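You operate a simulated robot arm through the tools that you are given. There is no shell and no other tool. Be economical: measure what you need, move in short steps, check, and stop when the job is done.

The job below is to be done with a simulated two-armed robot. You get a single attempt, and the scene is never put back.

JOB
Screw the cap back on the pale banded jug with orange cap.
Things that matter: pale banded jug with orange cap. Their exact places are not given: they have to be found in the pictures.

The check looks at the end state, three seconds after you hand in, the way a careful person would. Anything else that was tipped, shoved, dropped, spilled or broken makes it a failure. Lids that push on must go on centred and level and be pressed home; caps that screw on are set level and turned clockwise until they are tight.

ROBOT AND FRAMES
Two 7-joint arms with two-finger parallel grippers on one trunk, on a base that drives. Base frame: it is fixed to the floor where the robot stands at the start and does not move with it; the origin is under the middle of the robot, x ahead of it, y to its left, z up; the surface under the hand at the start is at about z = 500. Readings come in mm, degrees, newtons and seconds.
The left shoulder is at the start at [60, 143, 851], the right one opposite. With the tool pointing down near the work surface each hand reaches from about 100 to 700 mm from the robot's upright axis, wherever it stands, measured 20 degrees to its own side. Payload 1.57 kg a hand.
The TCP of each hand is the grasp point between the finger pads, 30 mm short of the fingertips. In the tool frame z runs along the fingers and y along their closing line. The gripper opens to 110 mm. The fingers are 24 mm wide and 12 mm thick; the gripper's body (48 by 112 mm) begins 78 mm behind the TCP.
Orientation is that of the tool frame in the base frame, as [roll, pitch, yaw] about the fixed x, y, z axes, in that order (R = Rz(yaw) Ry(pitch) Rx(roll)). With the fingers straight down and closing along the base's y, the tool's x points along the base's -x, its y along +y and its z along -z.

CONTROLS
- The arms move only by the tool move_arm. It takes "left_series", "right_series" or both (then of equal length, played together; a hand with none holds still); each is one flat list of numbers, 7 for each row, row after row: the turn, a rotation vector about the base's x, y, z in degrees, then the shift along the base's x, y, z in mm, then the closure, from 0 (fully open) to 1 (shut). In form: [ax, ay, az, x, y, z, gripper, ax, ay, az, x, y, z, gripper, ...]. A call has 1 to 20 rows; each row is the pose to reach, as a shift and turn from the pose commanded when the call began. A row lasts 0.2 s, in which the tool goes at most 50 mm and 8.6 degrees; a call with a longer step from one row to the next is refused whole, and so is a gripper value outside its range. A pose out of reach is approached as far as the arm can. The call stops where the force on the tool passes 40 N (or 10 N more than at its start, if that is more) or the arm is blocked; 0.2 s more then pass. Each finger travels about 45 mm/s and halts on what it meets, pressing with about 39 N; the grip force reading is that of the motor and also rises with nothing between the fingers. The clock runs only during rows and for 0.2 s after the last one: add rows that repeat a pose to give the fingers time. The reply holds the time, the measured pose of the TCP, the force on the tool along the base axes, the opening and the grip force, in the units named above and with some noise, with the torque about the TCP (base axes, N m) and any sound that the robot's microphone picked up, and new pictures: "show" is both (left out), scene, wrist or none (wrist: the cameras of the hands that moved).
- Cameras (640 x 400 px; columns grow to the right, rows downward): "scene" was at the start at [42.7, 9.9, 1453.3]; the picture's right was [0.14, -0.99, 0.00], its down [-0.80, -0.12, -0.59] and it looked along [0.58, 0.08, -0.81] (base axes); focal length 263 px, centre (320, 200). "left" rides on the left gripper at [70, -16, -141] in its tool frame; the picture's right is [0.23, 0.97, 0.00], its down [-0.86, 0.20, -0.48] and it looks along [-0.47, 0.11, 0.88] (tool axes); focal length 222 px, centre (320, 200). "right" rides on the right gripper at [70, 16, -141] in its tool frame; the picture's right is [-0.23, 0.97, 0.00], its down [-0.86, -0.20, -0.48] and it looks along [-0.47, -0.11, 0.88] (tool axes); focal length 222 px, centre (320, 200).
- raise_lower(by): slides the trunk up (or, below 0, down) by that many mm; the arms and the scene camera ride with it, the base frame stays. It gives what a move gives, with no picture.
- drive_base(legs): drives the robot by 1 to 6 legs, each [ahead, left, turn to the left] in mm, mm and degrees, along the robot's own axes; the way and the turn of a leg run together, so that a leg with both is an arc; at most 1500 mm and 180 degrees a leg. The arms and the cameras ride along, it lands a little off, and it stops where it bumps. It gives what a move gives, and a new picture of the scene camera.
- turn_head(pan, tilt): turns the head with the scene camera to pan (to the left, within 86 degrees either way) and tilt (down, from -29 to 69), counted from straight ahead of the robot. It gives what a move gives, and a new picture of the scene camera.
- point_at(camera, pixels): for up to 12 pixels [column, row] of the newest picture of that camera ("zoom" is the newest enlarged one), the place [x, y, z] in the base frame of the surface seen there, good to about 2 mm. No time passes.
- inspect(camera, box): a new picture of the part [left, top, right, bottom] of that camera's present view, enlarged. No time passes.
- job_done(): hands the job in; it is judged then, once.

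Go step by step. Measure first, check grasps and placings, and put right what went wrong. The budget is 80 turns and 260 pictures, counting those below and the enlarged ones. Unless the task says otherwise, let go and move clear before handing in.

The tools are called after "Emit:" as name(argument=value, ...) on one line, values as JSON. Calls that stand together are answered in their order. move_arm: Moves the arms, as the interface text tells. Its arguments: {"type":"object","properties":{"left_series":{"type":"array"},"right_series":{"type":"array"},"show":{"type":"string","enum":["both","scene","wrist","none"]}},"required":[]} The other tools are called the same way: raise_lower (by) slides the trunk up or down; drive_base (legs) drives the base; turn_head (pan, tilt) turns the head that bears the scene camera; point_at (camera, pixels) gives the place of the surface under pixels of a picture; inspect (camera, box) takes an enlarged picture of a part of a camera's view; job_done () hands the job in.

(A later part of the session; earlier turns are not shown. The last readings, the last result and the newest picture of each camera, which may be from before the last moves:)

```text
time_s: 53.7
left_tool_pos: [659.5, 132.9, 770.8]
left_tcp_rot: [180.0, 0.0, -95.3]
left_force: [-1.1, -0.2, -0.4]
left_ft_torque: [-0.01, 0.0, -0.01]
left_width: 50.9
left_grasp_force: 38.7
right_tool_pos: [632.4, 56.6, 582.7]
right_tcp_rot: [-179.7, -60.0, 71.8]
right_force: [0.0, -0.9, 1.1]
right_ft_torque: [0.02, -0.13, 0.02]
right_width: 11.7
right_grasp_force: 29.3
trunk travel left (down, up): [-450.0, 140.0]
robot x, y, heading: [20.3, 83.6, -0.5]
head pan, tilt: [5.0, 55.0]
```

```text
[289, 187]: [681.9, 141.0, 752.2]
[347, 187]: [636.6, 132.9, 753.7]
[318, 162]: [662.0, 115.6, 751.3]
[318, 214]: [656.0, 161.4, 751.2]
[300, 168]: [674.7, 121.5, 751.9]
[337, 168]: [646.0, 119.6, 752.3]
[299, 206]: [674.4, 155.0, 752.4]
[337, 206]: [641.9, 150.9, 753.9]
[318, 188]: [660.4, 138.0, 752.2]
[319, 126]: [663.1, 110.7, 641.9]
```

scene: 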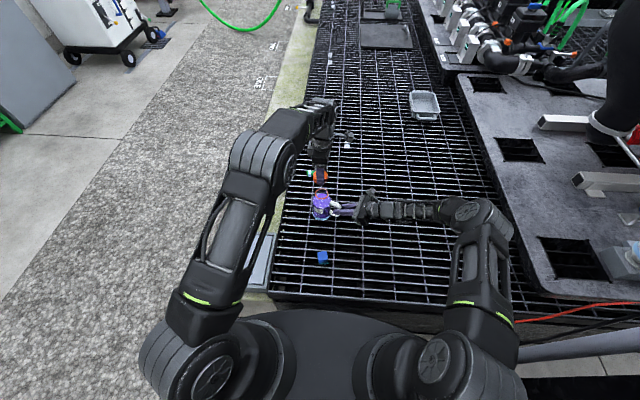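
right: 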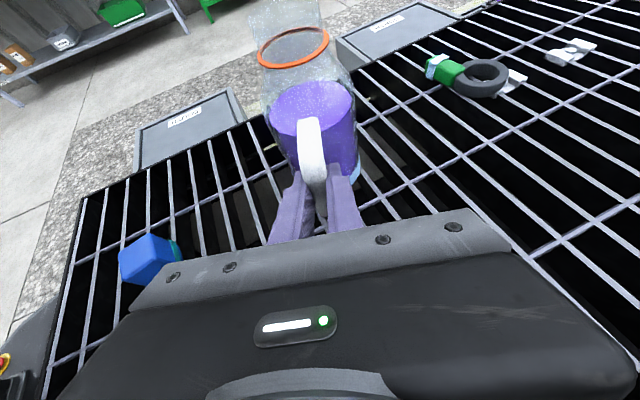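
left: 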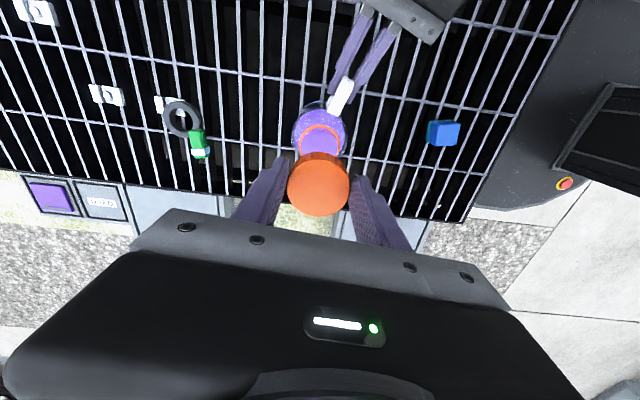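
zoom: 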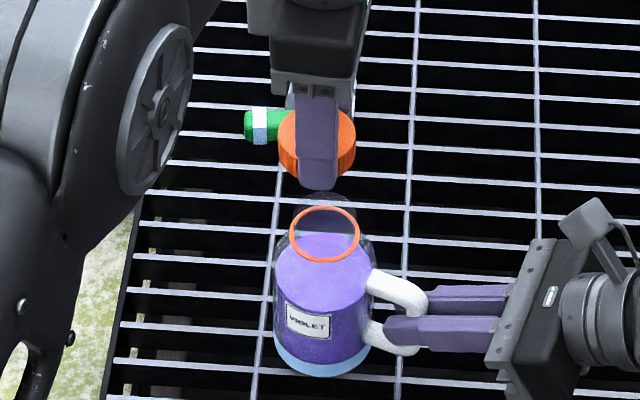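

By the left camera the cap centre is about (659.2,137), ~3.3 mm off TCP toward +y. I'll correct by −3.3 mm in y, descend to just above the neck and check again.

Emit:
move_arm(left_series=[0, 0, 0, 0, -3.3, -25, 1, 0, 0, 0, 0, -3.3, -45, 1, 0, 0, 0, 0, -3.3, -60, 1, 0, 0, 0, 0, -3.3, -60, 1], show="none")

Emit:
inspect(camera="left", box=[270, 90, 370, 225])

Emit:
inspect(camera="scene", box=[300, 170, 340, 220])

Emit:
inspect(camera="right", box=[220, 0, 380, 120])

```text
time_s: 54.7
left_tool_pos: [657.3, 130.6, 710.8]
left_tcp_rot: [-179.9, 0.0, -95.3]
left_force: [0.2, 0.4, -0.5]
left_ft_torque: [-0.03, 0.0, 0.02]
left_width: 50.8
left_grasp_force: 39.8
right_tool_pos: [633.9, 55.4, 583.1]
right_tcp_rot: [-179.6, -60.0, 71.9]
right_force: [-0.7, -0.3, 0.8]
right_ft_torque: [-0.05, -0.11, -0.02]
right_width: 11.6
right_grasp_force: 29.0
trunk travel left (down, up): [-450.0, 140.0]
robot x, y, heading: [21.7, 88.9, -0.5]
head pan, tilt: [5.0, 55.0]
```

```text
2.96 times, centred on (320, 158) of left
```

zoom: 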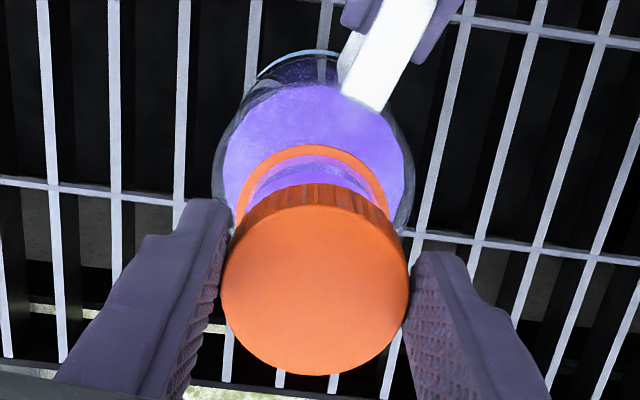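

```text
8.00 times, centred on (320, 195) of scene
```

zoom: 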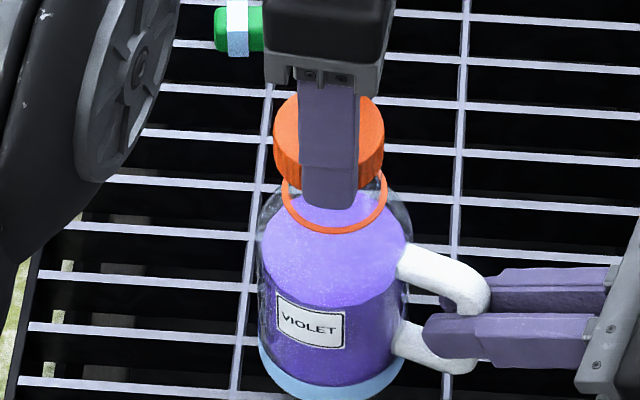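

```text
3.33 times, centred on (300, 60) of right
```

zoom: 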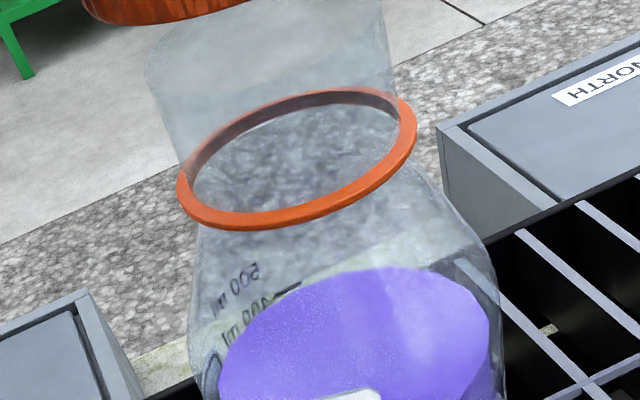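

Emit:
point_at(camera="left", pixels=[[289, 187], [347, 187], [318, 162], [318, 214], [300, 168], [299, 206], [337, 168], [337, 206], [320, 141], [293, 162], [342, 160], [303, 148]])

Emit:
point_at(camera="zoom", pixels=[[185, 190], [410, 130], [300, 95], [280, 220], [370, 190], [225, 135]])

```text
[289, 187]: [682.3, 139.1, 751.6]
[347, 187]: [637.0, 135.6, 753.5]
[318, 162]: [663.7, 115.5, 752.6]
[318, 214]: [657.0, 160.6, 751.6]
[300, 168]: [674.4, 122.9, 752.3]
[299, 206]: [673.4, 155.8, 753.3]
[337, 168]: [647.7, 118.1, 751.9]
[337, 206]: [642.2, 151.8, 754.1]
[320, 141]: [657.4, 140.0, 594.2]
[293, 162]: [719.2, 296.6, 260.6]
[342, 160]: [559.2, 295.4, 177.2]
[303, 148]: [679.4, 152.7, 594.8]
```

```text
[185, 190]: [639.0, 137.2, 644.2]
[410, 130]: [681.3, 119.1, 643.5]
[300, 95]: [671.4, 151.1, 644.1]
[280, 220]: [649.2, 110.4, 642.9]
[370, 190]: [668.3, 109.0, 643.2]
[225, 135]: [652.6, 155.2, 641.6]
```

Those left readings were from the old picture; I'll take a fresh one at this pose.

Emit:
move_arm(left_series=[0, 0, 0, 0, 0, 0, 1], show="both")

Emit:
point_at(camera="left", pixels=[[289, 187], [347, 187], [318, 162], [318, 214], [300, 168], [299, 206], [337, 168], [337, 206], [321, 140], [300, 149], [340, 150], [331, 143]])

Emit:
inspect(camera="scene", box=[300, 170, 340, 220])

Emit:
point_at(camera="zoom", pixels=[[277, 140], [382, 145], [285, 105], [370, 105], [335, 232], [284, 200], [385, 195]])

```text
time_s: 55.1
left_tool_pos: [657.8, 131.0, 709.0]
left_tcp_rot: [-180.0, 0.0, -95.4]
left_force: [-0.2, 0.2, -0.1]
left_ft_torque: [0.01, 0.03, 0.01]
left_width: 51.0
left_grasp_force: 38.7
right_tool_pos: [633.1, 54.7, 582.1]
right_tcp_rot: [-179.7, -60.0, 71.9]
right_force: [-0.4, -0.8, 1.0]
right_ft_torque: [-0.02, -0.06, 0.05]
right_width: 11.8
right_grasp_force: 29.0
trunk travel left (down, up): [-450.0, 140.0]
robot x, y, heading: [30.1, 86.4, -0.4]
head pan, tilt: [5.0, 55.0]
```

scene: 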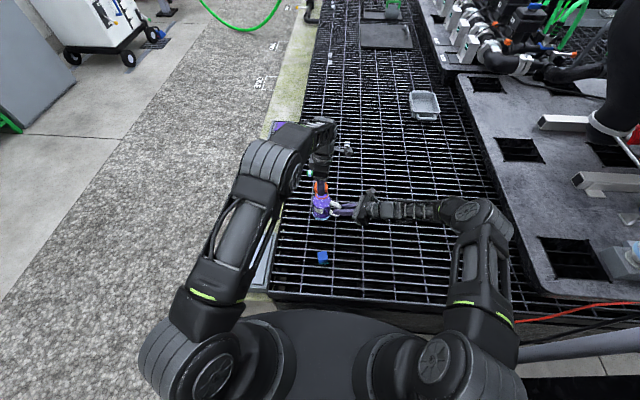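
left: 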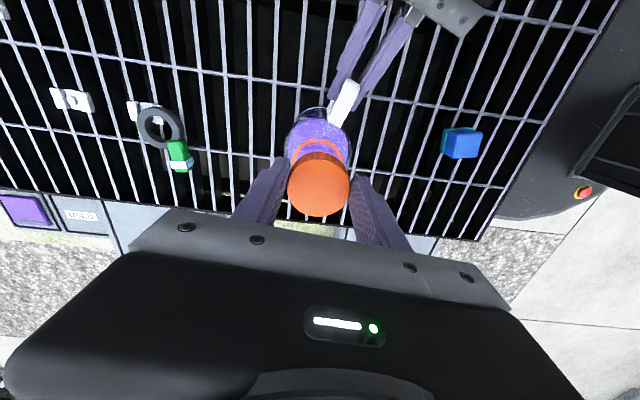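

```text
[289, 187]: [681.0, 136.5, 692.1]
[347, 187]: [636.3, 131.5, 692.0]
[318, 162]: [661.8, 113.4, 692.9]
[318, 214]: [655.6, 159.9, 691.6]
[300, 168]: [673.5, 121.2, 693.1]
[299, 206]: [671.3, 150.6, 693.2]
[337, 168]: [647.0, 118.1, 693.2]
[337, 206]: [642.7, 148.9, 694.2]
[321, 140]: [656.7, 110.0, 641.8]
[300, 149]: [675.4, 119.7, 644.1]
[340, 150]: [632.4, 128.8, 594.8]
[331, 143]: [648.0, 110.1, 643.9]
```

```text
8.00 times, centred on (320, 195) of scene
```

zoom: 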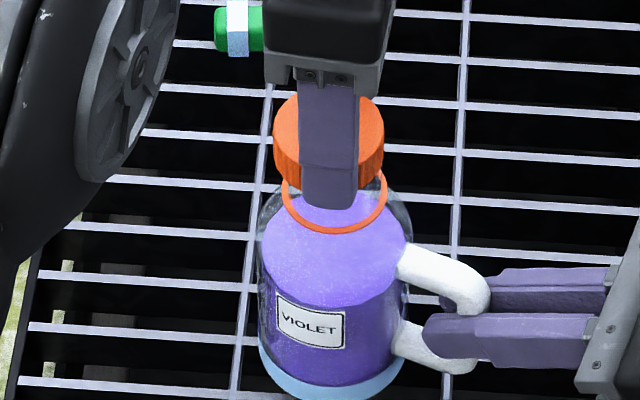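

```text
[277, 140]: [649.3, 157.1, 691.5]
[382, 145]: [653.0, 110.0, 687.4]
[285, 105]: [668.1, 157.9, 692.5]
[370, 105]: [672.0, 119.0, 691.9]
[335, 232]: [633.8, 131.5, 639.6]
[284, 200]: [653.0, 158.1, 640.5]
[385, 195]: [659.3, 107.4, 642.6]
```

Cap centre ≈(658.7,134.6), bottom ≈672; collar ≈(659.8,132.7). Correct by (+1,−1.8) and lower gently until contact.

Emit:
move_arm(left_series=[0, 0, 0, 1, -1.8, -2, 1, 0, 0, 0, 1, -1.8, -5, 1, 0, 0, 0, 1, -1.8, -8, 1, 0, 0, 0, 1, -1.8, -10, 1, 0, 0, 0, 1, -1.8, -11, 1, 0, 0, 0, 1, -1.8, -12, 1, 0, 0, 0, 1, -1.8, -12, 1], show="wrist")

Emit:
inspect(camera="scene", box=[300, 170, 340, 220])

Emit:
inspect(camera="right", box=[220, 0, 380, 120])

```text
time_s: 56.7
left_tool_pos: [660.6, 128.8, 697.9]
left_tcp_rot: [-179.9, -0.1, -95.4]
left_force: [-0.5, 0.2, -0.1]
left_ft_torque: [0.03, -0.02, 0.01]
left_width: 51.0
left_grasp_force: 39.5
right_tool_pos: [632.1, 55.5, 582.5]
right_tcp_rot: [-179.7, -60.0, 71.9]
right_force: [-0.7, 0.2, 0.2]
right_ft_torque: [-0.01, -0.12, 0.01]
right_width: 12.0
right_grasp_force: 29.2
trunk travel left (down, up): [-450.0, 140.0]
robot x, y, heading: [24.5, 86.5, -0.4]
head pan, tilt: [5.0, 55.0]
```

left: 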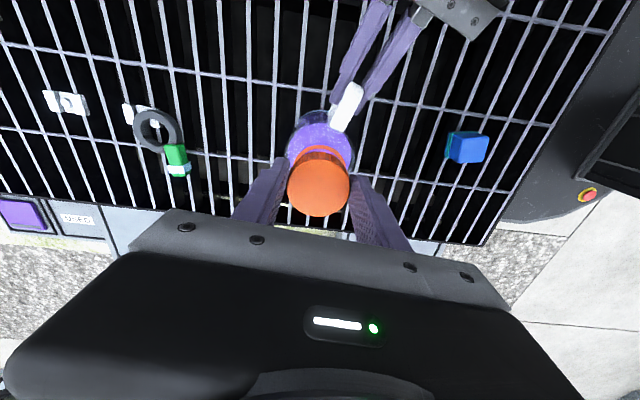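

```text
8.00 times, centred on (320, 195) of scene
```

zoom: 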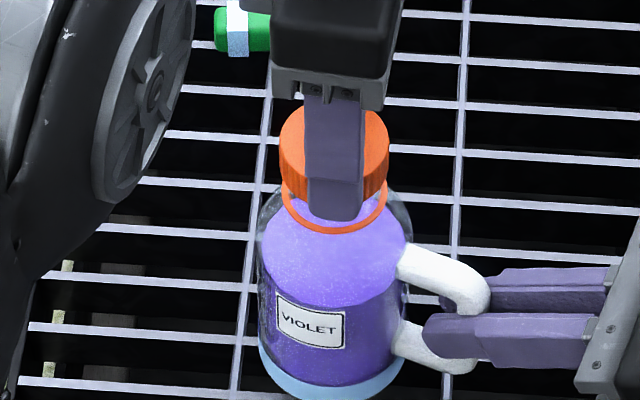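

```text
3.33 times, centred on (300, 60) of right
```

zoom: 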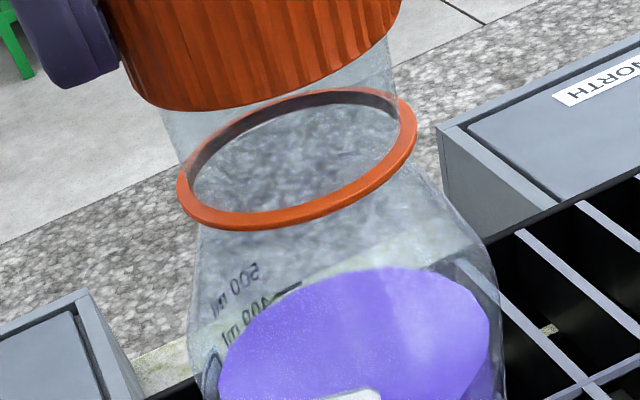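

No contact force yet; in the scene view cap (279–389) and collar (281–388) are concentric. Measuring x once more from the left picture.

Emit:
point_at(camera="left", pixels=[[289, 187], [347, 187], [318, 162], [318, 214], [300, 168], [299, 206], [337, 168], [337, 206], [295, 157], [344, 158], [320, 148], [308, 150]])

Emit:
inspect(camera="left", box=[280, 130, 360, 220])

```text
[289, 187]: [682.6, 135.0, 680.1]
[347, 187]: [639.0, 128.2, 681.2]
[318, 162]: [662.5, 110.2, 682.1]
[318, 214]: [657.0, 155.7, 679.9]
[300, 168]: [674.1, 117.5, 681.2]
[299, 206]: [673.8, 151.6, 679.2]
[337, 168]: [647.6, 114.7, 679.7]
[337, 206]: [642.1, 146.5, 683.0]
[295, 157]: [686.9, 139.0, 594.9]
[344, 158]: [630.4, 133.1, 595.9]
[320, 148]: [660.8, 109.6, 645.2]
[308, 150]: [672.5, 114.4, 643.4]
```

```text
4.44 times, centred on (320, 175) of left
```

zoom: 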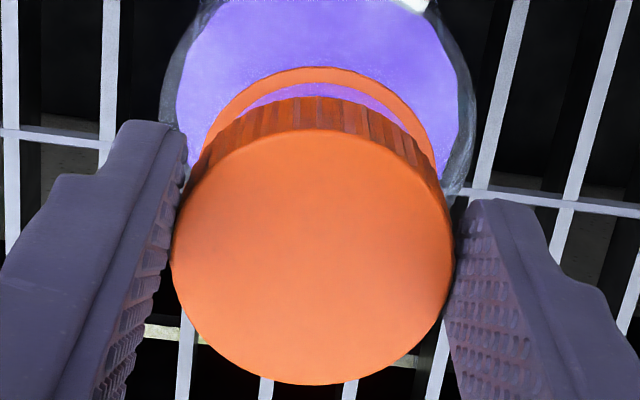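

Cap centre ≈(659.8,132.4), matching the collar to within a millimetre. Lower in 1 mm steps to feel the contact.

Emit:
move_arm(left_series=[0, 0, 0, 0, 0, -1, 1, 0, 0, 0, 0, 0, -2, 1, 0, 0, 0, 0, 0, -3, 1, 0, 0, 0, 0, 0, -4, 1, 0, 0, 0, 0, 0, -4, 1], show="none")

```text
time_s: 57.9
left_tool_pos: [660.6, 129.1, 693.1]
left_tcp_rot: [180.0, -0.1, -95.5]
left_force: [-0.5, 1.1, 0.7]
left_ft_torque: [0.03, -0.01, 0.01]
left_width: 51.0
left_grasp_force: 39.4
right_tool_pos: [632.2, 56.1, 582.9]
right_tcp_rot: [-179.6, -59.9, 72.0]
right_force: [0.4, -0.1, 1.8]
right_ft_torque: [-0.02, -0.08, 0.02]
right_width: 11.8
right_grasp_force: 29.2
trunk travel left (down, up): [-450.0, 140.0]
robot x, y, heading: [24.9, 89.7, -0.5]
head pan, tilt: [5.0, 55.0]
```

No force yet. Continue down in 1 mm steps.

Emit:
move_arm(left_series=[0, 0, 0, 0, 0, -1, 1, 0, 0, 0, 0, 0, -2, 1, 0, 0, 0, 0, 0, -3, 1, 0, 0, 0, 0, 0, -4, 1, 0, 0, 0, 0, 0, -4, 1], show="none")

Emit:
inspect(camera="right", box=[220, 0, 380, 120])

```text
time_s: 59.1
left_tool_pos: [659.7, 127.9, 689.3]
left_tcp_rot: [-180.0, -0.1, -95.4]
left_force: [-0.5, 0.0, 0.1]
left_ft_torque: [0.02, 0.02, 0.03]
left_width: 51.0
left_grasp_force: 38.9
right_tool_pos: [632.7, 53.9, 582.4]
right_tcp_rot: [-179.7, -60.0, 71.8]
right_force: [0.1, -0.2, 1.0]
right_ft_torque: [-0.03, -0.08, 0.0]
right_width: 11.8
right_grasp_force: 29.7
trunk travel left (down, up): [-450.0, 140.0]
robot x, y, heading: [20.7, 84.8, -0.2]
head pan, tilt: [5.0, 55.0]
```

```text
3.33 times, centred on (300, 60) of right
```

zoom: 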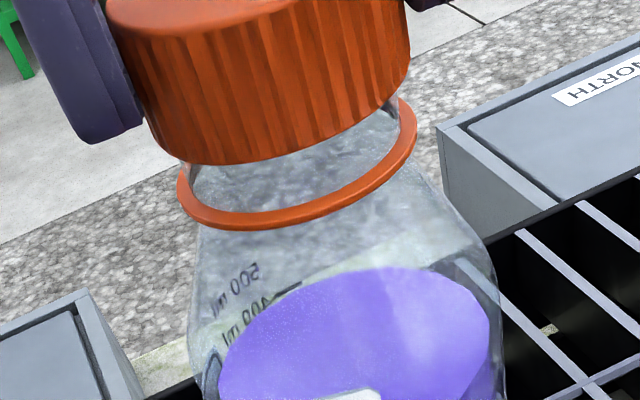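

The cap already surrounds the neck with about 8 mm left to the collar. Continue down.

Emit:
move_arm(left_series=[0, 0, 0, 0, 0, -1, 1, 0, 0, 0, 0, 0, -2, 1, 0, 0, 0, 0, 0, -3, 1, 0, 0, 0, 0, 0, -3.5, 1, 0, 0, 0, 0, 0, -4, 1, 0, 0, 0, 0, 0, -4, 1], show="none")

Emit:
inspect(camera="right", box=[220, 0, 380, 120])

```text
time_s: 60.5
left_tool_pos: [659.5, 127.6, 687.5]
left_tcp_rot: [179.9, 0.0, -95.4]
left_force: [0.1, -0.8, 0.3]
left_ft_torque: [-0.01, -0.01, -0.01]
left_width: 50.8
left_grasp_force: 39.3
right_tool_pos: [631.2, 55.2, 582.2]
right_tcp_rot: [-179.7, -60.0, 71.9]
right_force: [0.3, -0.3, 0.1]
right_ft_torque: [0.0, -0.09, -0.01]
right_width: 11.9
right_grasp_force: 29.0
trunk travel left (down, up): [-450.0, 140.0]
robot x, y, heading: [22.3, 86.9, -0.3]
head pan, tilt: [5.0, 55.0]
```

```text
3.33 times, centred on (300, 60) of right
```

zoom: 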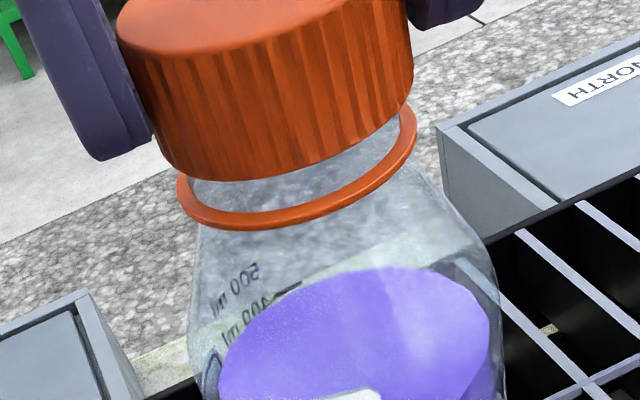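

Emit:
move_arm(left_series=[0, 0, 0, 0, 0, -0.7, 1, 0, 0, 0, 0, 0, -1.4, 1, 0, 0, 0, 0, 0, -2.1, 1, 0, 0, 0, 0, 0, -2.8, 1, 0, 0, 0, 0, 0, -3.5, 1, 0, 0, 0, 0, 0, -3.5, 1], show="none")

Emit:
inspect(camera="right", box=[220, 0, 380, 120])

```text
time_s: 61.9
left_tool_pos: [660.9, 127.0, 684.0]
left_tcp_rot: [-179.6, 0.0, -95.4]
left_force: [-5.7, -1.7, 28.2]
left_ft_torque: [0.11, 0.54, 0.01]
left_width: 51.0
left_grasp_force: 38.9
right_tool_pos: [632.9, 55.8, 583.2]
right_tcp_rot: [-179.8, -59.9, 72.0]
right_force: [6.7, 4.5, -7.7]
right_ft_torque: [-0.57, 0.21, -0.14]
right_width: 12.0
right_grasp_force: 29.1
trunk travel left (down, up): [-450.0, 140.0]
robot x, y, heading: [22.0, 83.1, -0.3]
head pan, tilt: [5.0, 55.0]
```

```text
3.33 times, centred on (300, 60) of right
```

zoom: 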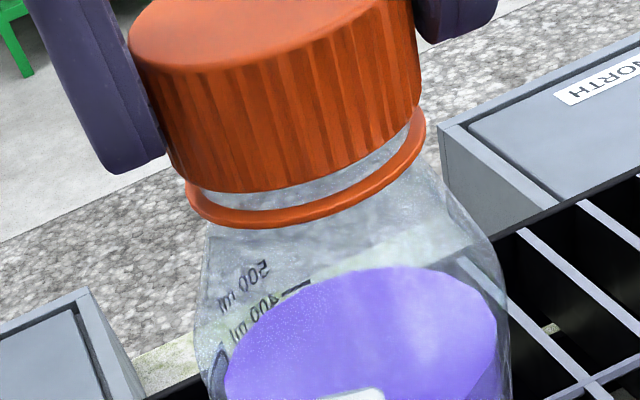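

Contact at 28 N on the thread start, with about 5 mm left to the collar. I'll ease off ~1.2 mm and turn clockwise about the cap's own axis for 80°, watching forces.

Emit:
move_arm(left_series=[0, 0, 0, -0.3, 0, 1.2, 1, 0, 0, -8, -0.8, 0.06, 1.2, 1, 0, 0, -16, -1.28, 0.2, 1.1, 1, 0, 0, -24, -1.75, 0.39, 1.0, 1, 0, 0, -32, -2.18, 0.65, 0.9, 1, 0, 0, -40, -2.57, 0.97, 0.8, 1, 0, 0, -48, -2.91, 1.34, 0.7, 1, 0, 0, -56, -3.2, 1.75, 0.6, 1, 0, 0, -64, -3.42, 2.2, 0.5, 1, 0, 0, -72, -3.59, 2.68, 0.4, 1, 0, 0, -80, -3.68, 3.17, 0.3, 1, 0, 0, -80, -3.68, 3.17, 0.3, 1], show="wrist")

Emit:
inspect(camera="right", box=[220, 0, 380, 120])

```text
time_s: 64.5
left_tool_pos: [655.5, 132.6, 683.0]
left_tcp_rot: [179.9, 0.1, -175.6]
left_force: [-2.7, 5.0, 16.9]
left_ft_torque: [0.18, 0.05, 0.0]
left_width: 51.1
left_grasp_force: 39.1
right_tool_pos: [632.2, 54.5, 583.7]
right_tcp_rot: [-179.9, -60.0, 72.1]
right_force: [0.9, -1.9, -2.6]
right_ft_torque: [0.23, 0.07, -0.03]
right_width: 12.0
right_grasp_force: 29.2
trunk travel left (down, up): [-450.0, 140.0]
robot x, y, heading: [23.1, 86.2, -0.4]
head pan, tilt: [5.0, 55.0]
```

left: 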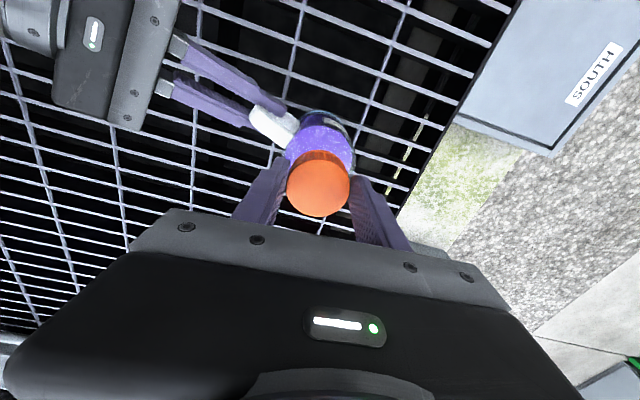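

```text
3.33 times, centred on (300, 60) of right
```

zoom: 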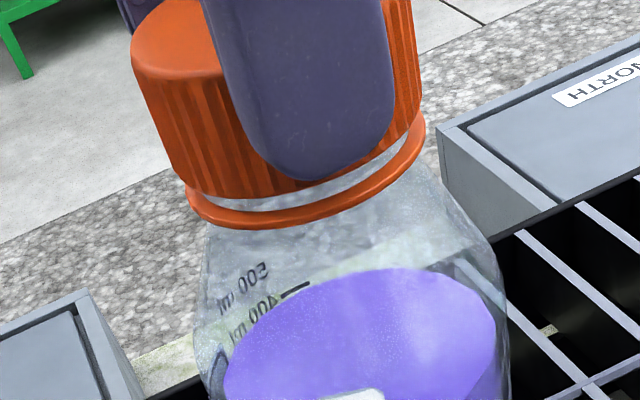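

Force holds at 17 N with the thread apparently taking up. Continue clockwise another 112°.

Emit:
move_arm(left_series=[0, 0, -8, 0, 0.5, -0.1, 1, 0, 0, -16, 0.02, 1.0, -0.2, 1, 0, 0, -24, 0.13, 1.49, -0.3, 1, 0, 0, -32, 0.32, 1.96, -0.4, 1, 0, 0, -40, 0.56, 2.4, -0.5, 1, 0, 0, -48, 0.87, 2.8, -0.6, 1, 0, 0, -56, 1.22, 3.16, -0.7, 1, 0, 0, -64, 1.63, 3.46, -0.8, 1, 0, 0, -72, 2.06, 3.7, -0.9, 1, 0, 0, -80, 2.53, 3.88, -1.0, 1, 0, 0, -88, 3.03, 3.99, -1.1, 1, 0, 0, -96, 3.53, 4.04, -1.2, 1, 0, 0, -104, 4.03, 4.01, -1.3, 1, 0, 0, -112, 4.52, 3.91, -1.4, 1], show="wrist")

Emit:
inspect(camera="right", box=[220, 0, 380, 120])

```text
time_s: 67.5
left_tool_pos: [661.3, 135.5, 681.4]
left_tcp_rot: [179.9, -0.1, 72.3]
left_force: [6.8, 17.1, 10.7]
left_ft_torque: [0.58, -0.19, 0.01]
left_width: 51.0
left_grasp_force: 39.1
right_tool_pos: [632.3, 55.4, 581.8]
right_tcp_rot: [-179.8, -60.0, 71.8]
right_force: [-7.8, -20.1, -0.4]
right_ft_torque: [0.24, -0.17, 0.0]
right_width: 12.0
right_grasp_force: 28.9
trunk travel left (down, up): [-450.0, 140.0]
robot x, y, heading: [23.7, 85.1, -0.3]
head pan, tilt: [5.0, 55.0]
```

left: 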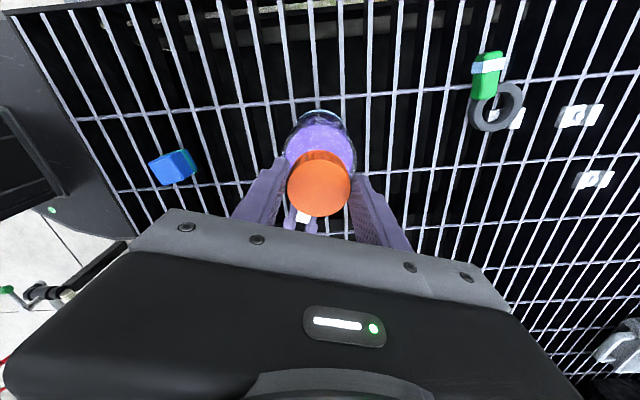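

```text
3.33 times, centred on (300, 60) of right
```

zoom: 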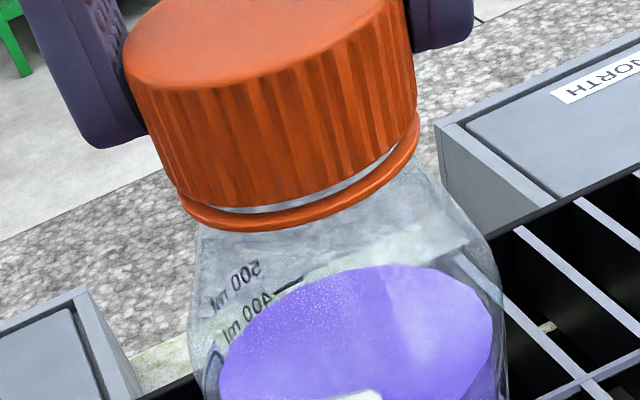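

The cap advances with the turning (gap now ~2 mm), with some side load (17 N in y). I'll recentre by ~1 mm and keep turning 80°.

Emit:
move_arm(left_series=[0, 0, 0, 0.4, 1.0, 0, 1, 0, 0, -8, 0.96, 0.78, -0.15, 1, 0, 0, -16, 1.48, 0.48, -0.3, 1, 0, 0, -24, 1.95, 0.12, -0.45, 1, 0, 0, -32, 2.37, -0.32, -0.6, 1, 0, 0, -40, 2.72, -0.8, -0.75, 1, 0, 0, -48, 3.0, -1.33, -0.9, 1, 0, 0, -56, 3.21, -1.89, -1.05, 1, 0, 0, -64, 3.34, -2.48, -1.2, 1, 0, 0, -72, 3.39, -3.07, -1.35, 1, 0, 0, -80, 3.35, -3.67, -1.5, 1], show="wrist")

Emit:
inspect(camera="right", box=[220, 0, 380, 120])

```text
time_s: 69.9
left_tool_pos: [663.4, 129.7, 680.5]
left_tcp_rot: [179.8, 0.0, -7.5]
left_force: [7.8, -14.9, 11.0]
left_ft_torque: [-0.65, -0.22, 1.18]
left_width: 50.0
left_grasp_force: 38.5
right_tool_pos: [632.4, 57.9, 584.2]
right_tcp_rot: [-179.7, -60.2, 72.0]
right_force: [-8.4, 19.1, -0.2]
right_ft_torque: [-0.18, -0.27, 0.09]
right_width: 12.2
right_grasp_force: 29.3
trunk travel left (down, up): [-450.0, 140.0]
robot x, y, heading: [23.8, 85.7, -0.3]
head pan, tilt: [5.0, 55.0]
```

left: 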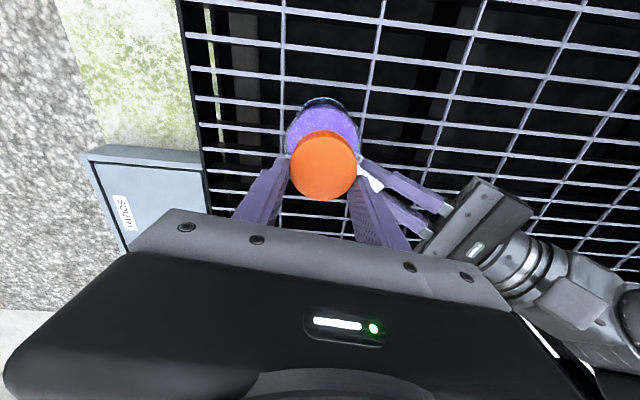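

```text
3.33 times, centred on (300, 60) of right
```

zoom: 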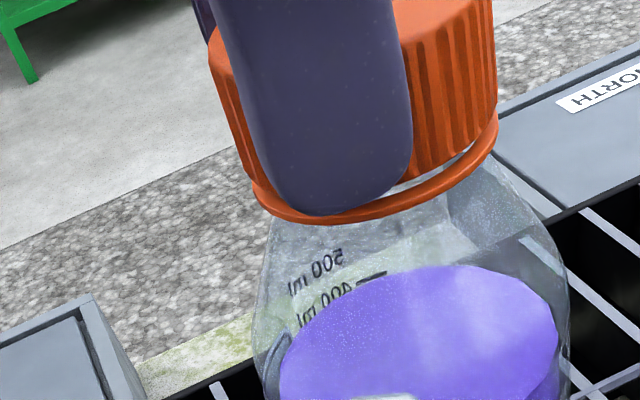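

Torque about z jumped to 1.2 N·m and the jug swivelled a little in the right grip, which suggests the cap has gone tight. I'll look closely at the gap and posture before releasing.

Emit:
inspect(camera="scene", box=[296, 170, 346, 225])

Emit:
inspect(camera="left", box=[260, 80, 400, 220])

Emit:
inspect(camera="right", box=[220, 0, 420, 240])

```text
7.27 times, centred on (321, 198) of scene
```

zoom: 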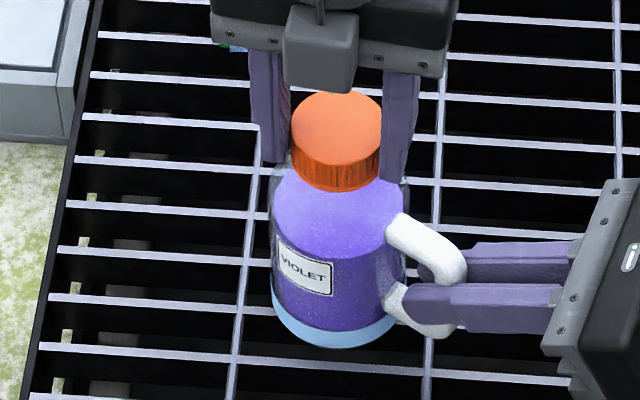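

```text
2.86 times, centred on (330, 150) of left
```

zoom: 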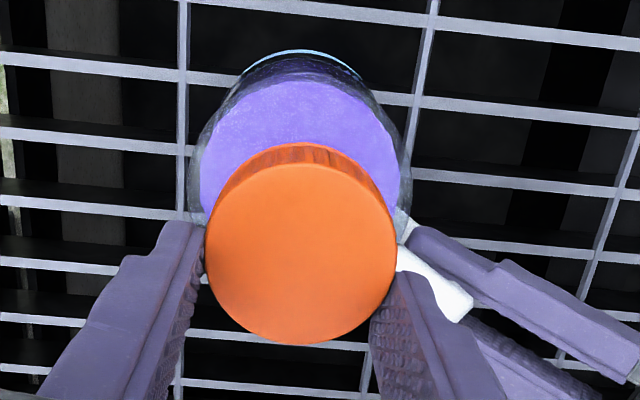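

```text
1.67 times, centred on (320, 120) of right
```

zoom: 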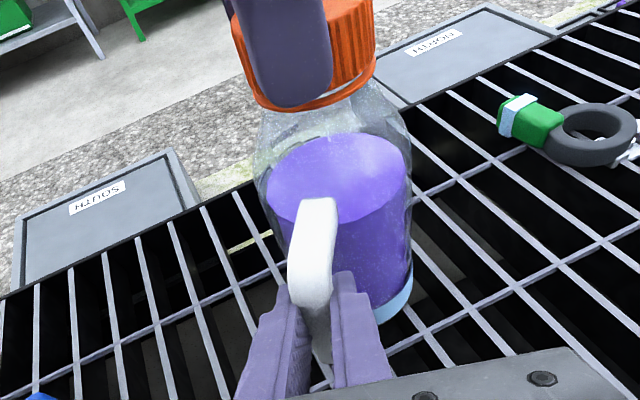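

Jug is upright; it rotated slightly with the tightening. I'll release the cap partly, raise straight up and inspect the seating.

Emit:
move_arm(left_series=[0, 0, 0, 0, 0, 0, 0.6, 0, 0, 0, 0, 0, 0, 0.3, 0, 0, 0, 0, 0, 0, 0.25, 0, 0, 0, 0, 0, 0, 0.25, 0, 0, 0, 0, 0, 25, 0.25, 0, 0, 0, 0, 0, 60, 0.25])

Emit:
inspect(camera="right", box=[220, 0, 380, 120])

Emit:
inspect(camera="scene", box=[296, 170, 346, 225])

```text
time_s: 71.3
left_tool_pos: [664.1, 132.3, 741.4]
left_tcp_rot: [-180.0, -0.1, -7.4]
left_force: [-0.7, -0.6, 0.1]
left_ft_torque: [-0.03, 0.02, 0.03]
left_width: 82.4
left_grasp_force: 0.0
right_tool_pos: [631.6, 55.7, 583.3]
right_tcp_rot: [-179.8, -59.9, 72.1]
right_force: [0.0, -5.4, 11.1]
right_ft_torque: [0.08, -0.23, -0.1]
right_width: 12.0
right_grasp_force: 29.0
trunk travel left (down, up): [-450.0, 140.0]
robot x, y, heading: [21.5, 84.5, -0.6]
head pan, tilt: [5.0, 55.0]
```

scene: 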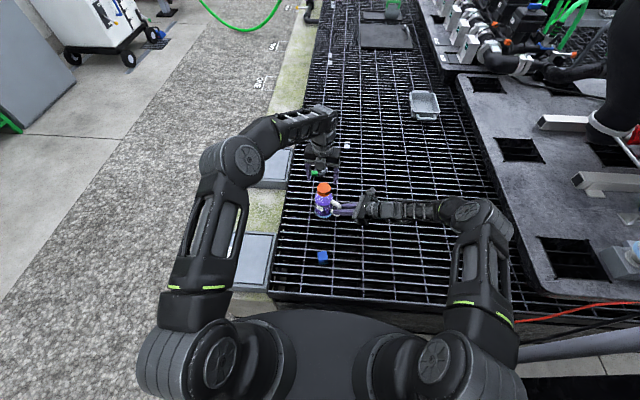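
left: 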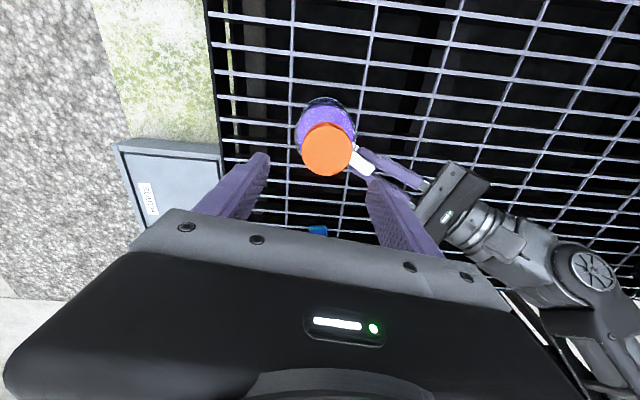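

```text
3.33 times, centred on (300, 60) of right
```

zoom: 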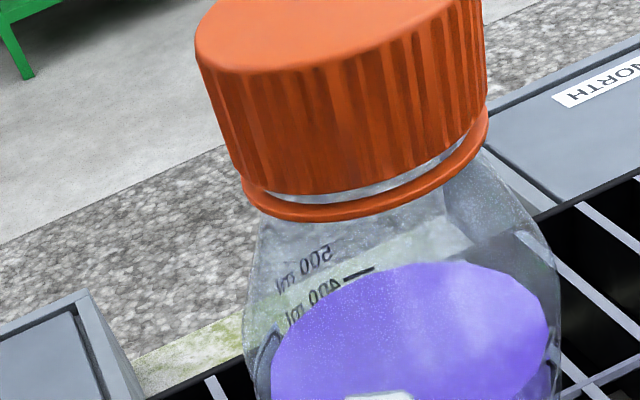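

```text
7.27 times, centred on (321, 198) of scene
```

zoom: 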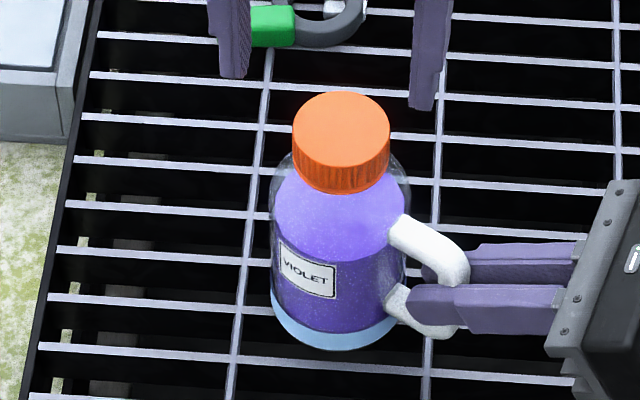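

The cap is on with only a ~1 mm gap. I'll measure cap level and position, then regrip centred and turn again to verify tightness.

Emit:
point_at(camera="left", pixels=[[326, 150], [305, 150], [347, 150], [326, 131], [326, 170], [312, 136], [340, 164], [340, 136], [312, 164]])

Emit:
point_at(camera="zoom", pixels=[[299, 130], [386, 130], [342, 97], [342, 163], [312, 107], [372, 153], [342, 130], [340, 345], [275, 270], [400, 290]])

```text
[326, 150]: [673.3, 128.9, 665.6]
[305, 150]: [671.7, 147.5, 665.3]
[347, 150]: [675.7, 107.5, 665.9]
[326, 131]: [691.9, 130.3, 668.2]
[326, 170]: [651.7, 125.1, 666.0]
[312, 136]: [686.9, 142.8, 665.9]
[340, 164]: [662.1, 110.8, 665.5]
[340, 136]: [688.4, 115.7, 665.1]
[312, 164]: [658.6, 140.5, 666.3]
```

```text
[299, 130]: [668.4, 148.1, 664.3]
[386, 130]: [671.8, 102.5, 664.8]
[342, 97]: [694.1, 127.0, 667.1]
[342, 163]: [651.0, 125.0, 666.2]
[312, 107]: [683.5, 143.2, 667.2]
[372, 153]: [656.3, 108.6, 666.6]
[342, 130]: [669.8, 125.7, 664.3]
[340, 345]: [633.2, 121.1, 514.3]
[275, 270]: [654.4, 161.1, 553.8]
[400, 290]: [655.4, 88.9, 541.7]
```

The cap is level (top z≈666) on a jug now centred at about (672,126). I'll rotate the left hand back to counter-clockwise by 130°, recentre above the cap, and check before regripping.

Emit:
move_arm(left_series=[0, 0, 8.1, 1, -1, 0, 0.25, 0, 0, 16.2, 2, -2, 0, 0.25, 0, 0, 24.3, 3, -3, 0, 0.25, 0, 0, 32.4, 4, -3.5, 0, 0.25, 0, 0, 40.5, 5, -4, 0, 0.25, 0, 0, 48.6, 6, -4.5, 0, 0.25, 0, 0, 56.7, 7.5, -5.2, 0, 0.25, 0, 0, 64.8, 7.5, -5.2, 0, 0.25, 0, 0, 72.9, 7.5, -5.2, 0, 0.25, 0, 0, 81, 7.5, -5.2, 0, 0.25, 0, 0, 89.1, 7.5, -5.2, 0, 0.25, 0, 0, 97.2, 7.5, -5.2, 0, 0.25, 0, 0, 105.3, 7.5, -5.2, 0, 0.25, 0, 0, 113.4, 7.5, -5.2, 0, 0.25, 0, 0, 121.5, 7.5, -5.2, 0, 0.25, 0, 0, 129.6, 7.5, -5.2, 0, 0.25, 0, 0, 129.6, 7.5, -5.2, -20, 0.25, 0, 0, 129.6, 7.5, -5.2, -40, 0.25, 0, 0, 129.6, 7.5, -5.2, -40, 0.25], show="wrist")

Emit:
inspect(camera="left", box=[240, 100, 400, 220])

```text
time_s: 75.3
left_tool_pos: [672.4, 127.2, 697.8]
left_tcp_rot: [-179.9, 0.0, 122.1]
left_force: [0.1, 0.6, -0.7]
left_ft_torque: [-0.02, -0.01, -0.03]
left_width: 82.3
left_grasp_force: 0.0
right_tool_pos: [633.6, 55.7, 583.1]
right_tcp_rot: [-179.8, -59.9, 71.9]
right_force: [-0.8, 0.3, 4.3]
right_ft_torque: [0.16, -0.13, -0.01]
right_width: 11.7
right_grasp_force: 29.1
trunk travel left (down, up): [-450.0, 140.0]
robot x, y, heading: [23.6, 86.3, -0.2]
head pan, tilt: [5.0, 55.0]
```

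left: 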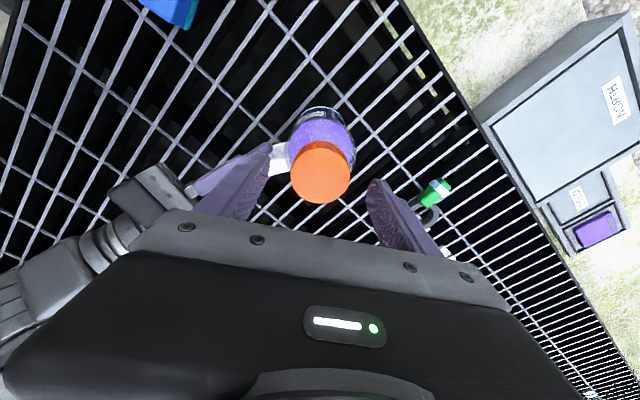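

```text
3.33 times, centred on (320, 160) of left
```

zoom: 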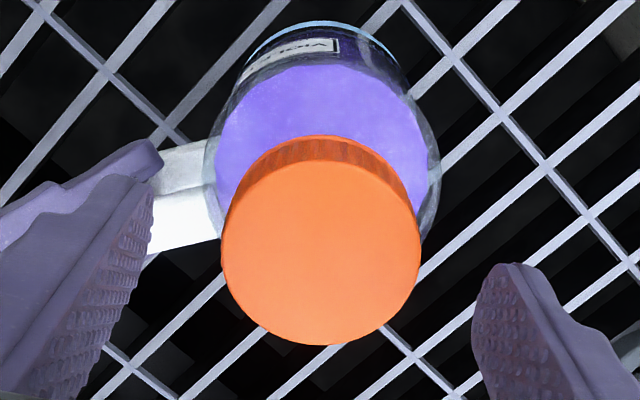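

The cap is exactly centred between the fingers (expected (319,177), seen (320,176)). Descend 17 mm and close.

Emit:
move_arm(left_series=[0, 0, 0, 0, 0, -9, 0.25, 0, 0, 0, 0, 0, -17, 0.25, 0, 0, 0, 0, 0, -17, 0.5, 0, 0, 0, 0, 0, -17, 0.8, 0, 0, 0, 0, 0, -17, 1, 0, 0, 0, 0, 0, -17, 1, 0, 0, 0, 0, 0, -17, 1], show="none")

Emit:
move_arm(left_series=[0, 0, -8, 0, 0, -0.1, 1, 0, 0, -16, 0, 0, -0.2, 1, 0, 0, -24, 0, 0, -0.3, 1], show="wrist")

Emit:
inspect(camera="right", box=[220, 0, 420, 150])

```text
time_s: 76.9
left_tool_pos: [672.7, 126.8, 681.9]
left_tcp_rot: [-180.0, 0.0, 122.2]
left_force: [0.2, 1.0, -0.7]
left_ft_torque: [0.15, -0.15, 0.0]
left_width: 50.7
left_grasp_force: 39.3
right_tool_pos: [632.8, 56.1, 582.9]
right_tcp_rot: [-179.7, -59.9, 71.9]
right_force: [-0.6, -1.7, 5.2]
right_ft_torque: [-0.04, -0.13, -0.03]
right_width: 12.1
right_grasp_force: 29.1
trunk travel left (down, up): [-450.0, 140.0]
robot x, y, heading: [21.7, 85.3, -0.7]
head pan, tilt: [5.0, 55.0]
```

```text
time_s: 77.7
left_tool_pos: [674.0, 128.6, 682.9]
left_tcp_rot: [179.7, -0.1, 98.1]
left_force: [18.2, 6.1, -2.7]
left_ft_torque: [0.4, -0.73, 0.9]
left_width: 48.9
left_grasp_force: 39.0
right_tool_pos: [629.8, 55.8, 581.5]
right_tcp_rot: [-179.6, -59.9, 72.0]
right_force: [-20.1, -5.1, 4.4]
right_ft_torque: [0.68, -1.02, 0.26]
right_width: 12.8
right_grasp_force: 30.2
trunk travel left (down, up): [-450.0, 140.0]
robot x, y, heading: [26.2, 88.4, -0.4]
head pan, tilt: [5.0, 55.0]
```

left: 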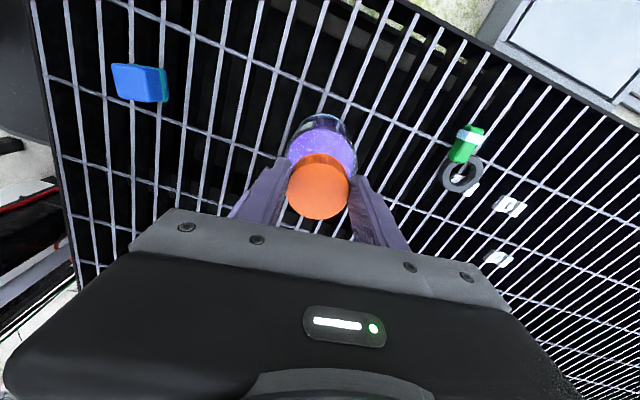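

```text
2.67 times, centred on (320, 75) of right
```

zoom: 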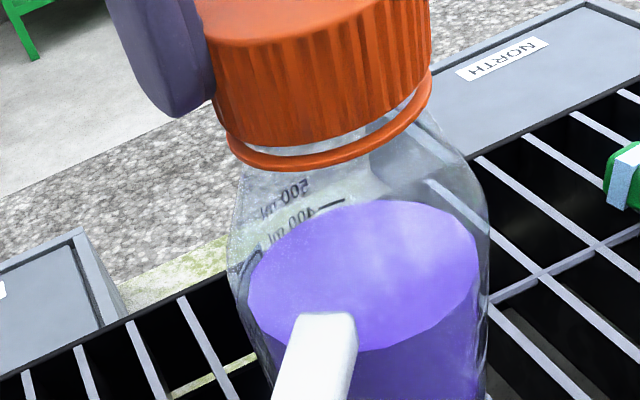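

Torque rose to 0.9 N·m within 24°, so the cap resists immediately. A further 16° to confirm it is tight.

Emit:
move_arm(left_series=[0, 0, -5, 0, 0, 0, 1, 0, 0, -10, 0, 0, 0, 1, 0, 0, -16, 0, 0, 0, 1, 0, 0, -16, 0, 0, 0, 1], show="wrist")

Emit:
inspect(camera="right", box=[220, 0, 420, 150])

Emit:
inspect(camera="scene", box=[296, 170, 346, 225])

```text
time_s: 78.7
left_tool_pos: [674.6, 126.5, 685.5]
left_tcp_rot: [179.3, 0.1, 82.2]
left_force: [26.0, 8.1, 13.9]
left_ft_torque: [-0.16, -0.99, 1.35]
left_width: 48.0
left_grasp_force: 38.7
right_tool_pos: [631.5, 53.9, 578.8]
right_tcp_rot: [-179.5, -59.5, 71.8]
right_force: [-26.2, -7.1, -13.9]
right_ft_torque: [-0.31, -0.85, 0.18]
right_width: 15.0
right_grasp_force: 30.7
trunk travel left (down, up): [-450.0, 140.0]
robot x, y, heading: [22.1, 85.5, -0.6]
head pan, tilt: [5.0, 55.0]
```

left: 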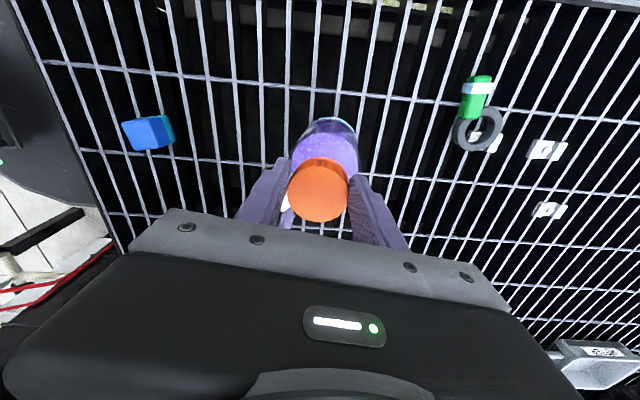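

```text
2.67 times, centred on (320, 75) of right
```

zoom: 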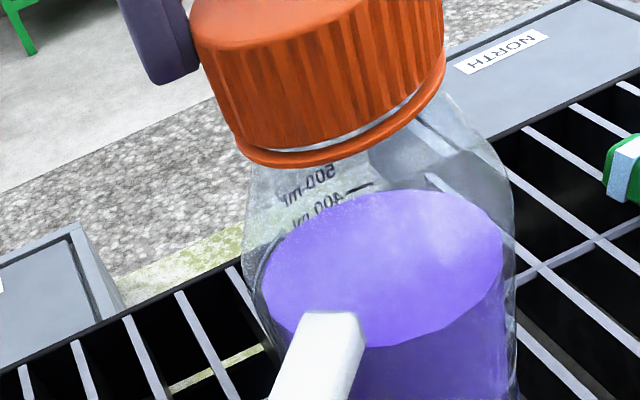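

```text
7.27 times, centred on (321, 198) of scene
```

zoom: 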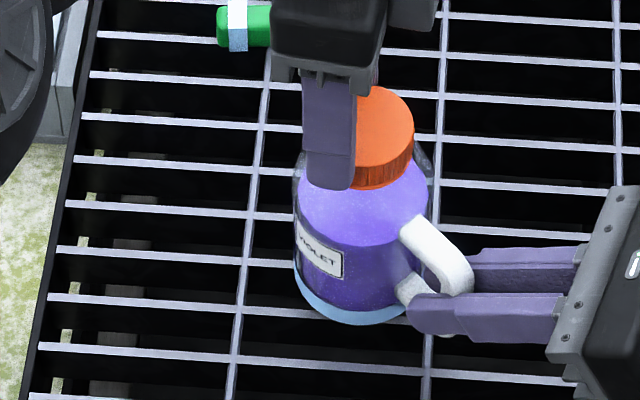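

Torque reached 1.35 N·m and the whole jug is now being dragged rather than the cap turning, so the cap is tight. I'll release the cap and rise, then check that the jug settles upright.

Emit:
move_arm(left_series=[0, 0, 0, 0, 0, 0, 0.5, 0, 0, 0, 0, 0, 0, 0.3, 0, 0, 0, 0, 0, 0, 0.25, 0, 0, 0, 0, 0, 0, 0.25, 0, 0, 0, 0, 0, 30, 0.25, 0, 0, 0, 0, 0, 60, 0.25])

Emit:
inspect(camera="right", box=[220, 0, 420, 240])

Emit:
inspect(camera="scene", box=[296, 170, 346, 225])

Emit:
point_at(camera="zoom", pixels=[[370, 110], [400, 115], [330, 115], [365, 85], [365, 150], [365, 180], [365, 230], [350, 318], [300, 270], [425, 280]])

```text
time_s: 80.1
left_tool_pos: [672.1, 125.9, 742.4]
left_tcp_rot: [-179.9, 0.1, 82.2]
left_force: [-0.9, 0.1, 0.0]
left_ft_torque: [-0.03, -0.02, 0.0]
left_width: 82.6
left_grasp_force: 0.1
right_tool_pos: [632.7, 55.1, 582.7]
right_tcp_rot: [-179.6, -60.0, 71.9]
right_force: [-1.2, -0.4, -5.5]
right_ft_torque: [-0.26, 0.21, 0.01]
right_width: 11.9
right_grasp_force: 29.1
trunk travel left (down, up): [-450.0, 140.0]
robot x, y, heading: [20.3, 88.0, -0.3]
head pan, tilt: [5.0, 55.0]
```

scene: 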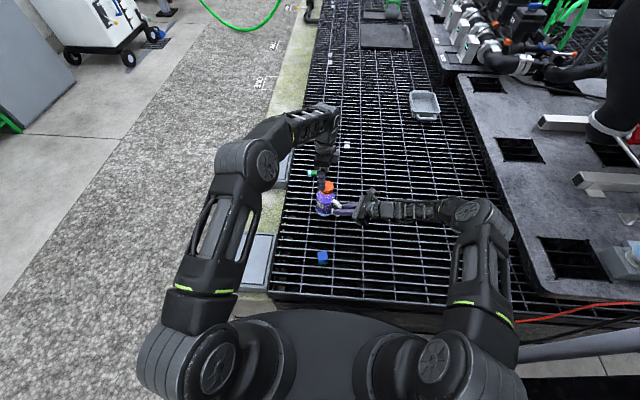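
left: 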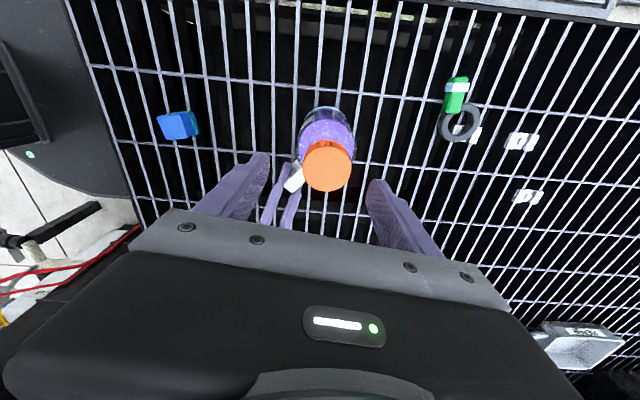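

```text
1.67 times, centred on (320, 120) of right
```

zoom: 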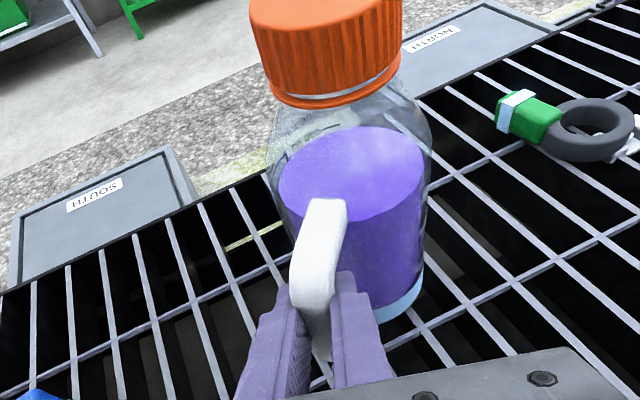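

```text
7.27 times, centred on (321, 198) of scene
```

zoom: 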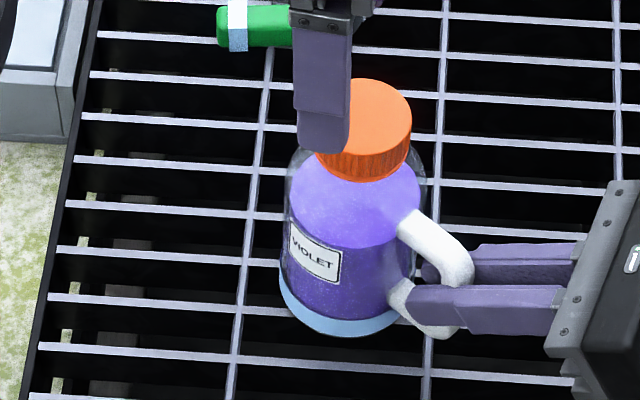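

```text
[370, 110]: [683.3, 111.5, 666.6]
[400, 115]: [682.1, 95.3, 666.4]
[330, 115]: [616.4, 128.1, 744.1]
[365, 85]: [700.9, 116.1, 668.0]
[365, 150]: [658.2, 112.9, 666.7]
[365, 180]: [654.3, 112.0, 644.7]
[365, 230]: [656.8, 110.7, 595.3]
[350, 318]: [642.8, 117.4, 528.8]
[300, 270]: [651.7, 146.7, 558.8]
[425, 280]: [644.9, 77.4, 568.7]
```

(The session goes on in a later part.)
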